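You operate a simulated robot arm through the tools that you are given. There is no shell and no other tool. Be economical: measure what you need, move in short steps, check, and stop when the job is done.

Carry out the task below with a simulated robot arm. There is one attempt and no reset: what you move stays moved.

TASK
Fetch the white cup and set it on top of the black lamp.
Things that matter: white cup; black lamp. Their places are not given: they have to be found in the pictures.

It is judged by the outcome, as a careful person would: the job done as asked, and still so three seconds after it is handed in. It fails if anything else is knocked over, pushed out of place, dropped, spilled or broken.

THE ROBOT
A 7-joint arm with a two-finger parallel gripper, fixed in place. Base frame: the origin is at the foot of the arm, x ahead of it, y to its left, z up; the work surface is at about z = 0. Lengths are in m, angles in degrees, forces in N, time in s.
With the tool pointing down near the work surface it reaches from about 0.22 to 0.58 m from the base axis. Its first joint turns from -66.0 to 66.0 degrees. Payload 2.5 kg.
Tool frame: the origin (TCP) lies between the finger pads and is the grasp point; the fingertips stand 0.023 m ahead of it; z points along the fingers, y is the line along which they close. The gripper opens to 0.094 m. The fingers are 0.038 m wide and 0.01 m thick; the gripper's body (0.054 by 0.096 m) begins 0.039 m behind the TCP.
Orientation is that of the tool frame in the base frame, as a unit quaternion [w, x, y, z]. With the fingers straight down and closing along the base's y, the tool's x points along the base's -x, its y along +y and its z along -z.

THE INTERFACE
- The arm moves only by the tool jog_arm. Its argument "deltas" is a list of rows, each a list of 4 numbers: the shift along the tool's x, y, z in m, then the turn about the tool's z in degrees. In form: [[x, y, z, spin], ...]. A call has 1 to 8 rows; each row is the pose to reach, as a shift and turn from the pose commanded when the call began, along the tool's axes at that moment. "gripper" is the closure, from 0 (fully open) to 1 (shut), set as the call begins (left out, the last holds). A row lasts 0.2 s, in which the tool goes at most 0.05 m and 8.6 degrees; a call with a longer step from one row to the next is refused whole, and so is a gripper value outside its range. A pose out of reach is approached as far as the arm can. The call stops where the force on the tool passes 40 N (or 10 N more than at its start, if that is more) or the arm is blocked; 0.2 s more then pass. The fingers move at their own pace (about 0.108 m/s each) and stop on an object; they squeeze with about 41 N. The grip force told is the motor's: it shows also when the fingers shut on nothing. Time passes only in rows, and 0.2 s behind the last, so rows that repeat a pose let the fingers close. It gives the time, the measured TCP pose, the force on the tool (base axes), the opening and the grip force at its end, in the units of the frame above (readings bear some noise).
- Cameras (640 x 400 px; columns grow to the right, rows downward): "scene" is fixed at [0.1362, -0.4239, 0.5404]; the picture's right is [0.65, -0.76, 0.00], its down [-0.46, -0.39, -0.80] and it looks along [0.61, 0.51, -0.61] (base axes); focal length 314 px, centre (320, 200). "wrist" rides on the gripper at [-0.039, 0, -0.044] in the tool frame; the picture's right is [0.00, -1.00, 0.00], its down [0.97, 0.00, -0.24] and it looks along [0.24, 0.00, 0.97] (tool axes); focal length 218 px, centre (320, 200).
- grab_frame(camera): a new picture of that camera. No time passes.
- point_at(camera, pixels): for up to 12 pixels [column, row] of the newest picture of that camera ("zoom" is the newest enlarged one), the place [x, y, z] in the base frame of the surface seen there, good to about 0.002 m. No time passes.
- inspect(camera, box): a new picture of the part [left, top, right, bottom] of that camera's present view, enlarged. No time passes.
- sign_off(): hands the job in; it is judged then, once.

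Work in short steps. Measure before you move; look again where a grasp or a placing could have gone wrong, and mend it. You have 60 turns and 20 pictures in all, the two below and enlarged ones among them. Open the gripper and draw the arm clear of the work before you hand the job in, unless the task says otherwise; then end with one line.

The tools are called by a JSON object that holds its "name" and its "arguments". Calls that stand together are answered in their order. jog_arm: Moves the arm, as the interface text tells. Its arguments: {"type":"object","properties":{"deltas":{"type":"array","items":{"type":"array","items":{"type":"number"}}},"gripper":{"type":"number"}},"required":["deltas"]} The other tools are called the same way: grab_frame (camera) takes a picture; point_at (camera, pixels) gives the place of the surface under pixels of a picture; inspect (camera, box) takes an enlarged picture of a part of a camera's view; sign_off () hands the job in.

At the start:

```text
t: 0.0
tcp_pos: [0.2423, -0.2095, 0.341]
tcp_rot: [0.0, -0.001, 1.0, 0.0]
ft_force: [-0.7, 0.4, 0.6]
gripper_width: 0.0938
gripper_force: 0.1
```

scene: 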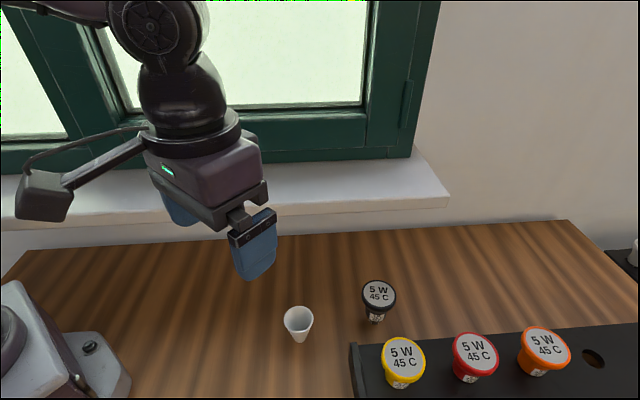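
wrist: 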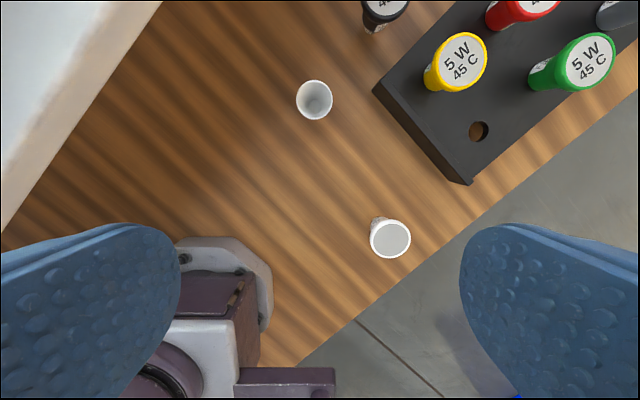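

The wrist view shows an open white cup at (314,100), another white object at (389,238), and the black lamp at (385,12). I'll enlarge the views to tell them apart.

{"name": "inspect", "arguments": {"camera": "scene", "box": [260, 260, 420, 360]}}

{"name": "point_at", "arguments": {"camera": "wrist", "pixels": [[314, 82], [314, 118], [297, 100], [332, 100], [316, 105], [389, 238], [376, 220], [385, 10], [372, 28], [280, 100], [420, 45]]}}

{"name": "point_at", "arguments": {"camera": "scene", "pixels": [[379, 294], [364, 294], [394, 296], [379, 282], [378, 307], [374, 320], [299, 308], [285, 318], [313, 318], [299, 340], [299, 325], [350, 330]]}}

```text
4.00 times, centred on (340, 310) of scene
```

zoom: 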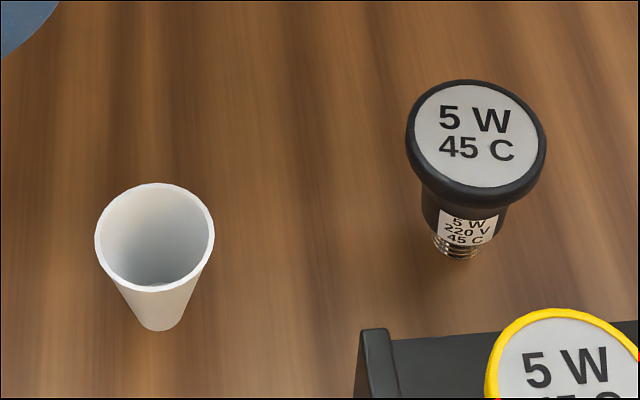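

```text
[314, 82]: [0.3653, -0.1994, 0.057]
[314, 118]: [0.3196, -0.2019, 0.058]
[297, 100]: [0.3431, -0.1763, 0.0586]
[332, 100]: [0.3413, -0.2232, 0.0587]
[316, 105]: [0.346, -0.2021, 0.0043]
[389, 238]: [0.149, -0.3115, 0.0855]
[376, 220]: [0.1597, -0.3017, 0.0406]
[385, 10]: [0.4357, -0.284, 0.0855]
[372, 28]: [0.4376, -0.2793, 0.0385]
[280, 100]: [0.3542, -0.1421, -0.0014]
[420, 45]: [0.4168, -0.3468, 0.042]
```

```text
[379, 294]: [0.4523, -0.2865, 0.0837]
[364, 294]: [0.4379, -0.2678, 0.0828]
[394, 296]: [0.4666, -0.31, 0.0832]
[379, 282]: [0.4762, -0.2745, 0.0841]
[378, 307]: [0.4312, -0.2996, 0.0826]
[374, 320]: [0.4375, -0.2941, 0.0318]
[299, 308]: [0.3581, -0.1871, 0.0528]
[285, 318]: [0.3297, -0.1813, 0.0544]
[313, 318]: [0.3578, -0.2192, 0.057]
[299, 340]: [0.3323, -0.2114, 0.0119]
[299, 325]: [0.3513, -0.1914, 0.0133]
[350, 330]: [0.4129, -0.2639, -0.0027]
```

The white object at (389,238) has a closed, lamp-like top. The cup is centred near (0.342,-0.200) with its rim at z 0.058, and the black lamp's top is near (0.452,-0.288) at z 0.084. I'll move above the cup, high up, and look again.

{"name": "jog_arm", "arguments": {"deltas": [[-0.04, 0.004, 0.02, 0], [-0.08, 0.008, 0.05, 0], [-0.1, 0.0095, 0.09, 0], [-0.1, 0.0095, 0.13, 0], [-0.1, 0.0095, 0.16, 0], [-0.1, 0.0095, 0.16, 0]], "gripper": 0}}

{"name": "grab_frame", "arguments": {"camera": "wrist"}}

{"name": "point_at", "arguments": {"camera": "scene", "pixels": [[403, 352], [403, 338], [383, 358], [425, 358], [473, 351]]}}

```text
refused: row 2 steps farther than a row can; nothing moved
```

```text
16 pictures are left
```

wrist: 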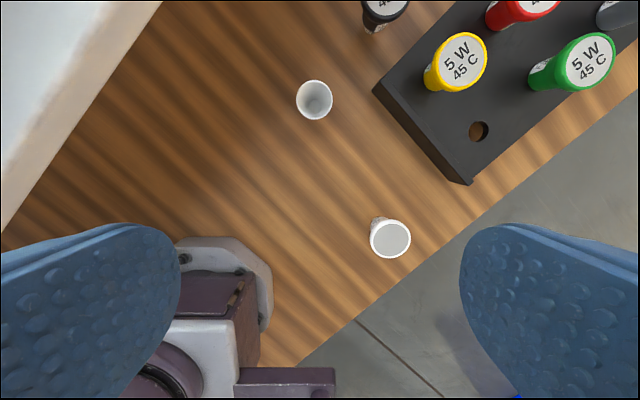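

```text
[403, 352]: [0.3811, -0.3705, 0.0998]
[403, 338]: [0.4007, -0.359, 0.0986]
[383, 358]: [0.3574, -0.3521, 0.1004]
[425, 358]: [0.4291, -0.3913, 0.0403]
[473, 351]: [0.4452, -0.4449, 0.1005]
```

The step was too long, so nothing moved. I'll repeat it with shorter steps.

{"name": "jog_arm", "arguments": {"deltas": [[-0.035, 0.003, 0.02, 0], [-0.07, 0.006, 0.04, 0], [-0.1, 0.0095, 0.07, 0], [-0.1, 0.0095, 0.11, 0], [-0.1, 0.0095, 0.15, 0], [-0.1, 0.0095, 0.16, 0], [-0.1, 0.0095, 0.16, 0]], "gripper": 0}}

{"name": "grab_frame", "arguments": {"camera": "wrist"}}

```text
t: 1.6
tcp_pos: [0.3429, -0.201, 0.1816]
tcp_rot: [0.0, 0.0, 1.0, 0.0]
ft_force: [0.1, 0.2, 0.3]
gripper_width: 0.094
gripper_force: 0.1
```

```text
15 pictures are left
```

wrist: 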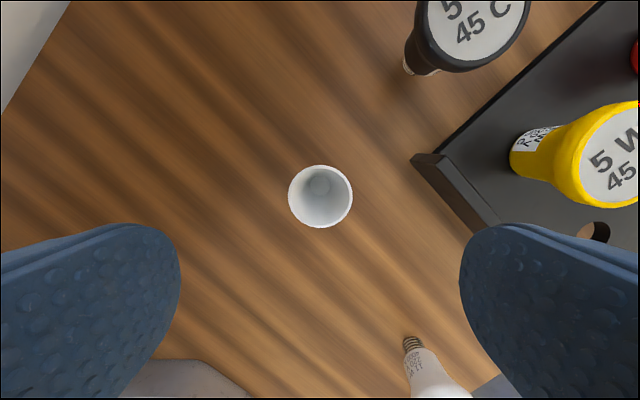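

The cup is centred at (320,196), and the rack corner is near (412,155). I'll measure both, and the lamp too, before lowering.

{"name": "point_at", "arguments": {"camera": "wrist", "pixels": [[320, 168], [320, 226], [290, 197], [350, 197], [320, 184], [412, 155], [490, 215], [414, 160], [440, 30], [480, 55]]}}

```text
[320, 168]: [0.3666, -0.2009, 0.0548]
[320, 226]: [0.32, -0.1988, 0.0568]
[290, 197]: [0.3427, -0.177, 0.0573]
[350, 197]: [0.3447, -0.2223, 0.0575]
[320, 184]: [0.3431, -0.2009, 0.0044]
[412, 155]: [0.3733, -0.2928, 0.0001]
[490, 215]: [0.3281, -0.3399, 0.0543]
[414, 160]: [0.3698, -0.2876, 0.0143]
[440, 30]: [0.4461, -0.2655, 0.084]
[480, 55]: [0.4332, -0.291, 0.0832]
```

The cup is at (0.343,-0.200), directly under the TCP, and the rack corner at y=-0.288 clears the fingers. I'll go down to z≈0.038.

{"name": "jog_arm", "arguments": {"deltas": [[0, 0.001, 0.04, 0], [0, 0.001, 0.08, 0], [0, 0.001, 0.11, 0], [0, 0.001, 0.13, 0], [0, 0.001, 0.143, 0], [0, 0.001, 0.143, 0]]}}

{"name": "jog_arm", "arguments": {"deltas": [[0, 0, 0, 0], [0, 0, 0, 0], [0, 0, 0, 0], [0, 0, 0, 0]], "gripper": 0.6}}

```text
t: 3.0
tcp_pos: [0.3434, -0.1986, 0.037]
tcp_rot: [0.0, 0.0, 1.0, 0.0]
ft_force: [-0.3, -0.3, 0.3]
gripper_width: 0.094
gripper_force: 0.1
```

```text
t: 4.0
tcp_pos: [0.3428, -0.1989, 0.0372]
tcp_rot: [0.0, 0.001, 1.0, 0.001]
ft_force: [-0.4, 0.2, -0.5]
gripper_width: 0.0459
gripper_force: 40.8
```

It gripped at width 0.046, which is the rim. I'll lift and check.

{"name": "jog_arm", "arguments": {"deltas": [[0, 0, -0.01, 0], [0, 0, -0.03, 0], [0, 0, -0.06, 0], [0, 0, -0.1, 0], [0, 0, -0.13, 0], [0, 0, -0.13, 0]]}}

{"name": "inspect", "arguments": {"camera": "scene", "box": [200, 180, 440, 330]}}

{"name": "grab_frame", "arguments": {"camera": "wrist"}}

```text
t: 5.4
tcp_pos: [0.3404, -0.1978, 0.1678]
tcp_rot: [0.0, 0.0, 1.0, 0.0]
ft_force: [0.0, -0.4, -0.2]
gripper_width: 0.0457
gripper_force: 40.8
```

```text
2.67 times, centred on (320, 255) of scene
```

zoom: 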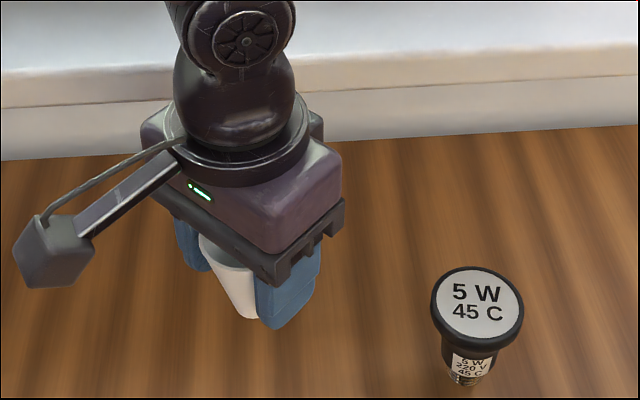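

```text
13 pictures are left
```

wrist: 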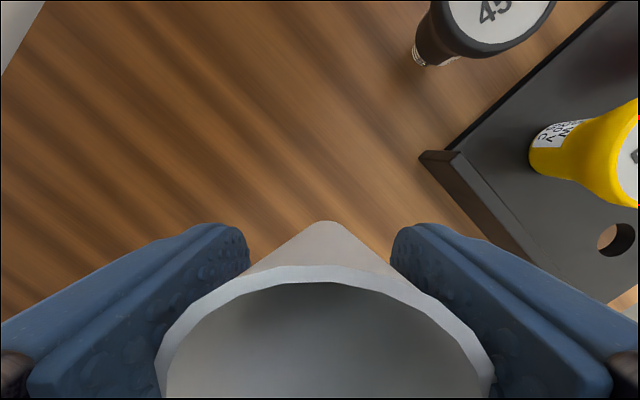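

The cup is held and looks upright. Next I'll fix the lamp's top centre from its edge in the zoom, and measure the held cup's lower edge.

{"name": "point_at", "arguments": {"camera": "zoom", "pixels": [[436, 302], [520, 306], [480, 271], [474, 335], [450, 280], [508, 282], [447, 324], [510, 328], [478, 303], [248, 315], [228, 262], [240, 300]]}}

```text
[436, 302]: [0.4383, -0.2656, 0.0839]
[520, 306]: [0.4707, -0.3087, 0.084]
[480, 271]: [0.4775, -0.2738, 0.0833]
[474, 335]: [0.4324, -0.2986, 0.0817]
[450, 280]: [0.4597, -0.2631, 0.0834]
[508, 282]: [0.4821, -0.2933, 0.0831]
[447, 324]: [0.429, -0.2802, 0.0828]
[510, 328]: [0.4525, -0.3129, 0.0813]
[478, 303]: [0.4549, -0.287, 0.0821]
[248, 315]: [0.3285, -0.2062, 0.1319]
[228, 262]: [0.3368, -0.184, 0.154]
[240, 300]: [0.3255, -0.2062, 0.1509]
```

The lamp's top centre is (0.455,-0.287), z≈0.083. The cup bottom is 0.037 below the TCP, so I'll traverse at the present height to above the lamp.

{"name": "jog_arm", "arguments": {"deltas": [[-0.02, -0.016, 0, 0], [-0.045, -0.035, 0, 0], [-0.07, -0.0545, 0, 0], [-0.095, -0.074, 0, 0], [-0.108, -0.084, 0, 0], [-0.1125, -0.0875, 0, 0], [-0.1125, -0.0875, 0, 0], [-0.1125, -0.0875, 0, 0]]}}

{"name": "inspect", "arguments": {"camera": "scene", "box": [300, 230, 460, 330]}}

```text
t: 7.2
tcp_pos: [0.4553, -0.2858, 0.1679]
tcp_rot: [0.0, 0.0, 1.0, 0.0]
ft_force: [-0.4, -0.2, 0.0]
gripper_width: 0.0462
gripper_force: 40.8
```

```text
4.00 times, centred on (380, 280) of scene
```

zoom: 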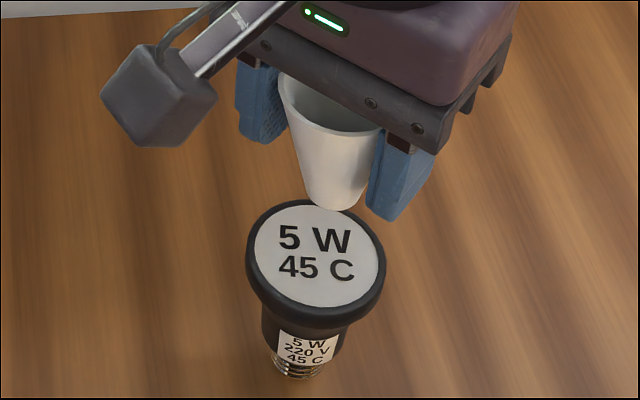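

The cup hangs above the lamp. It may have tilted slightly in the grip, so I'll measure points on it from both cameras.

{"name": "point_at", "arguments": {"camera": "zoom", "pixels": [[308, 202], [332, 207], [355, 207], [332, 170], [332, 140], [280, 95], [300, 118], [330, 130], [316, 165], [353, 170], [345, 209], [320, 207]]}}

{"name": "grab_frame", "arguments": {"camera": "wrist"}}

{"name": "point_at", "arguments": {"camera": "wrist", "pixels": [[325, 226], [325, 240], [325, 255], [325, 264], [325, 273], [300, 245], [350, 245], [322, 390], [180, 350], [470, 350], [322, 320]]}}

```text
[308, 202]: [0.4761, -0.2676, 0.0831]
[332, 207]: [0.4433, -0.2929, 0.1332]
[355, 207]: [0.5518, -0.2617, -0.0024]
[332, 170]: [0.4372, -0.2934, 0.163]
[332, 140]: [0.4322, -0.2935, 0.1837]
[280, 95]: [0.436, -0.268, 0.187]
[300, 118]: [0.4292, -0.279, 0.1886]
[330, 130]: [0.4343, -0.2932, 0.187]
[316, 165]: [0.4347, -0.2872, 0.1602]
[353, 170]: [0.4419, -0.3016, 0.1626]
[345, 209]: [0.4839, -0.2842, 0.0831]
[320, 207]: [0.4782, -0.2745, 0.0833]
```

```text
11 pictures are left
```

wrist: 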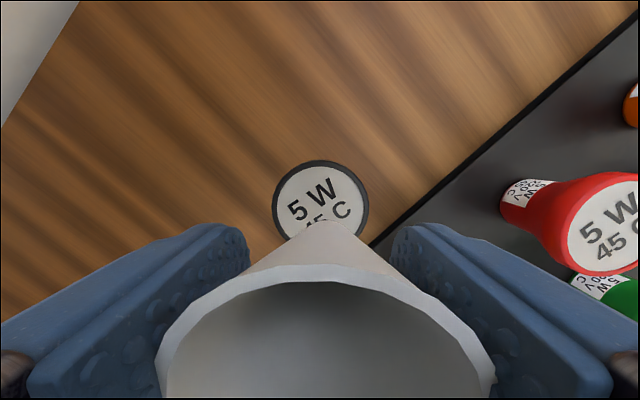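

```text
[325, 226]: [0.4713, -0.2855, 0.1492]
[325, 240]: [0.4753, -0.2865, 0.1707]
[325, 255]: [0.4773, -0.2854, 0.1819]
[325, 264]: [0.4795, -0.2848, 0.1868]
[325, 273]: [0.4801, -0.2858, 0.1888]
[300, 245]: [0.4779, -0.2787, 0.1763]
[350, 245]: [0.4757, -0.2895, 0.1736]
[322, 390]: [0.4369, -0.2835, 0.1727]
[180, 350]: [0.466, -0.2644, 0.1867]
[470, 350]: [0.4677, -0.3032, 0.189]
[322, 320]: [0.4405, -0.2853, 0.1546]
```

Both side walls slope about 12° symmetrically, so the cup is upright. It is centred at (0.4555,-0.286) with its bottom at about z 0.131. I'll lower to just above the lamp.

{"name": "jog_arm", "arguments": {"deltas": [[0, -0.001, 0.015, 0], [0, -0.001, 0.03, 0], [0, -0.001, 0.04, 0], [0, -0.001, 0.044, 0], [0, -0.001, 0.044, 0]]}}

{"name": "inspect", "arguments": {"camera": "scene", "box": [300, 230, 460, 330]}}

```text
t: 8.4
tcp_pos: [0.4549, -0.2874, 0.1239]
tcp_rot: [0.001, 0.0, 1.0, -0.001]
ft_force: [-0.1, 0.2, -0.5]
gripper_width: 0.046
gripper_force: 41.5
```

```text
4.00 times, centred on (380, 280) of scene
```

zoom: 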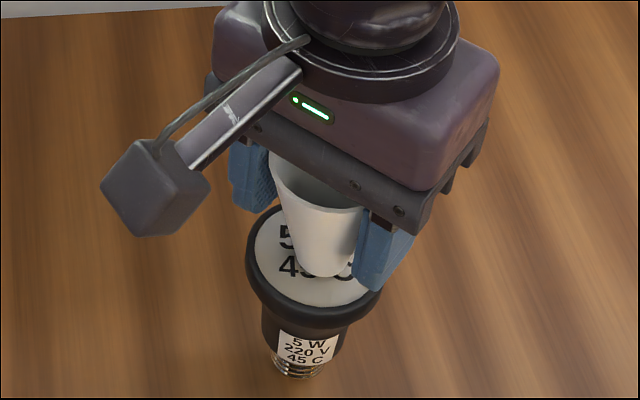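

The cup is 3–4 mm above the lamp and centred. I'll creep down while watching the force.

{"name": "jog_arm", "arguments": {"deltas": [[0, 0, 0.001, 0], [0, 0, 0.002, 0], [0, 0, 0.002, 0]]}}

{"name": "jog_arm", "arguments": {"deltas": [[0, 0, 0.0005, 0], [0, 0, 0.001, 0], [0, 0, 0.001, 0]]}}

```text
t: 9.2
tcp_pos: [0.4562, -0.2877, 0.1233]
tcp_rot: [0.001, -0.001, 1.0, 0.0]
ft_force: [-0.4, 0.4, 6.3]
gripper_width: 0.0459
gripper_force: 40.6
```

```text
t: 10.0
tcp_pos: [0.4552, -0.2873, 0.1224]
tcp_rot: [0.001, 0.0, 1.0, 0.0]
ft_force: [0.1, 0.5, 11.9]
gripper_width: 0.0457
gripper_force: 41.0
```

Contact is at 12 N. I'll ease up 1.5 mm to leave a light touch, then release.

{"name": "jog_arm", "arguments": {"deltas": [[0, 0, -0.001, 0], [0, 0, -0.0016, 0], [0, 0, -0.0016, 0]]}}

{"name": "jog_arm", "arguments": {"deltas": [[0, 0, 0, 0], [0, 0, 0, 0], [0, 0, 0, 0], [0, 0, 0, 0]], "gripper": 0.1}}

{"name": "inspect", "arguments": {"camera": "scene", "box": [300, 230, 460, 330]}}

```text
t: 10.8
tcp_pos: [0.4541, -0.2866, 0.1222]
tcp_rot: [-0.001, -0.001, 1.0, 0.0]
ft_force: [-1.2, -0.8, 3.0]
gripper_width: 0.0458
gripper_force: 41.0
```

```text
t: 11.8
tcp_pos: [0.4549, -0.2877, 0.1238]
tcp_rot: [0.0, 0.0, 1.0, -0.001]
ft_force: [0.1, 0.1, -0.5]
gripper_width: 0.0845
gripper_force: 0.1
```

```text
4.00 times, centred on (380, 280) of scene
```

zoom: 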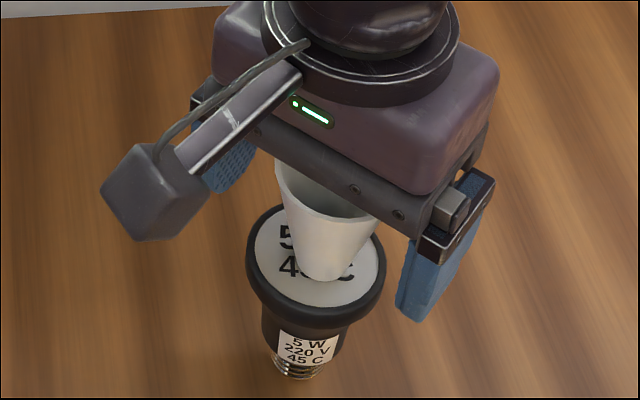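

The cup stands free on the lamp and the fingers are clear of it. I'll rise straight up slowly, then check.

{"name": "jog_arm", "arguments": {"deltas": [[0, 0, -0.01, 0], [0, 0, -0.03, 0], [0, 0, -0.06, 0], [0, 0, -0.1, 0], [0, 0, -0.13, 0], [0.03, 0.02, -0.15, 0], [0.06, 0.04, -0.16, 0], [0.06, 0.04, -0.16, 0]], "gripper": 0}}

{"name": "jog_arm", "arguments": {"deltas": [[0.04, 0.02, 0, 0], [0.08, 0.04, 0, 0], [0.1, 0.06, 0, 0], [0.1, 0.06, 0, 0], [0.1, 0.06, 0, 0]]}}

{"name": "grab_frame", "arguments": {"camera": "scene"}}

```text
t: 13.6
tcp_pos: [0.3945, -0.2469, 0.2814]
tcp_rot: [0.0, -0.001, 1.0, 0.0]
ft_force: [-0.8, -0.3, 0.0]
gripper_width: 0.0941
gripper_force: 0.1
```

```text
t: 14.8
tcp_pos: [0.296, -0.1862, 0.2834]
tcp_rot: [0.0, 0.0, 1.0, 0.0]
ft_force: [0.0, -0.9, -0.3]
gripper_width: 0.094
gripper_force: 0.0
```

```text
8 pictures are left
```

scene: 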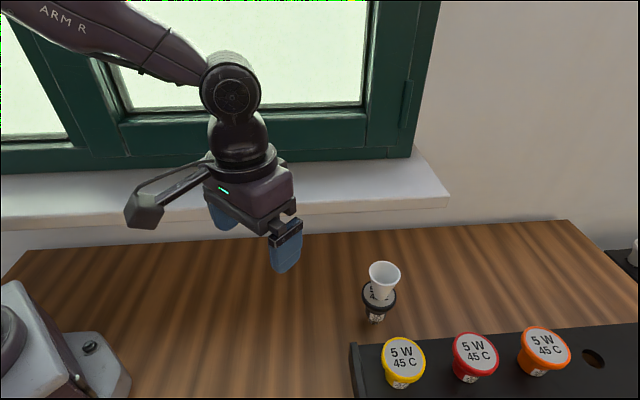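

The cup stands upright on the black lamp at (384,280), nothing else has moved, and the arm is clear.

{"name": "sign_off", "arguments": {}}

```text
The job is handed in.
```

The white cup is standing upright on top of the black lamp, the gripper is open and the arm is clear; nothing else appeared moved in the last picture.
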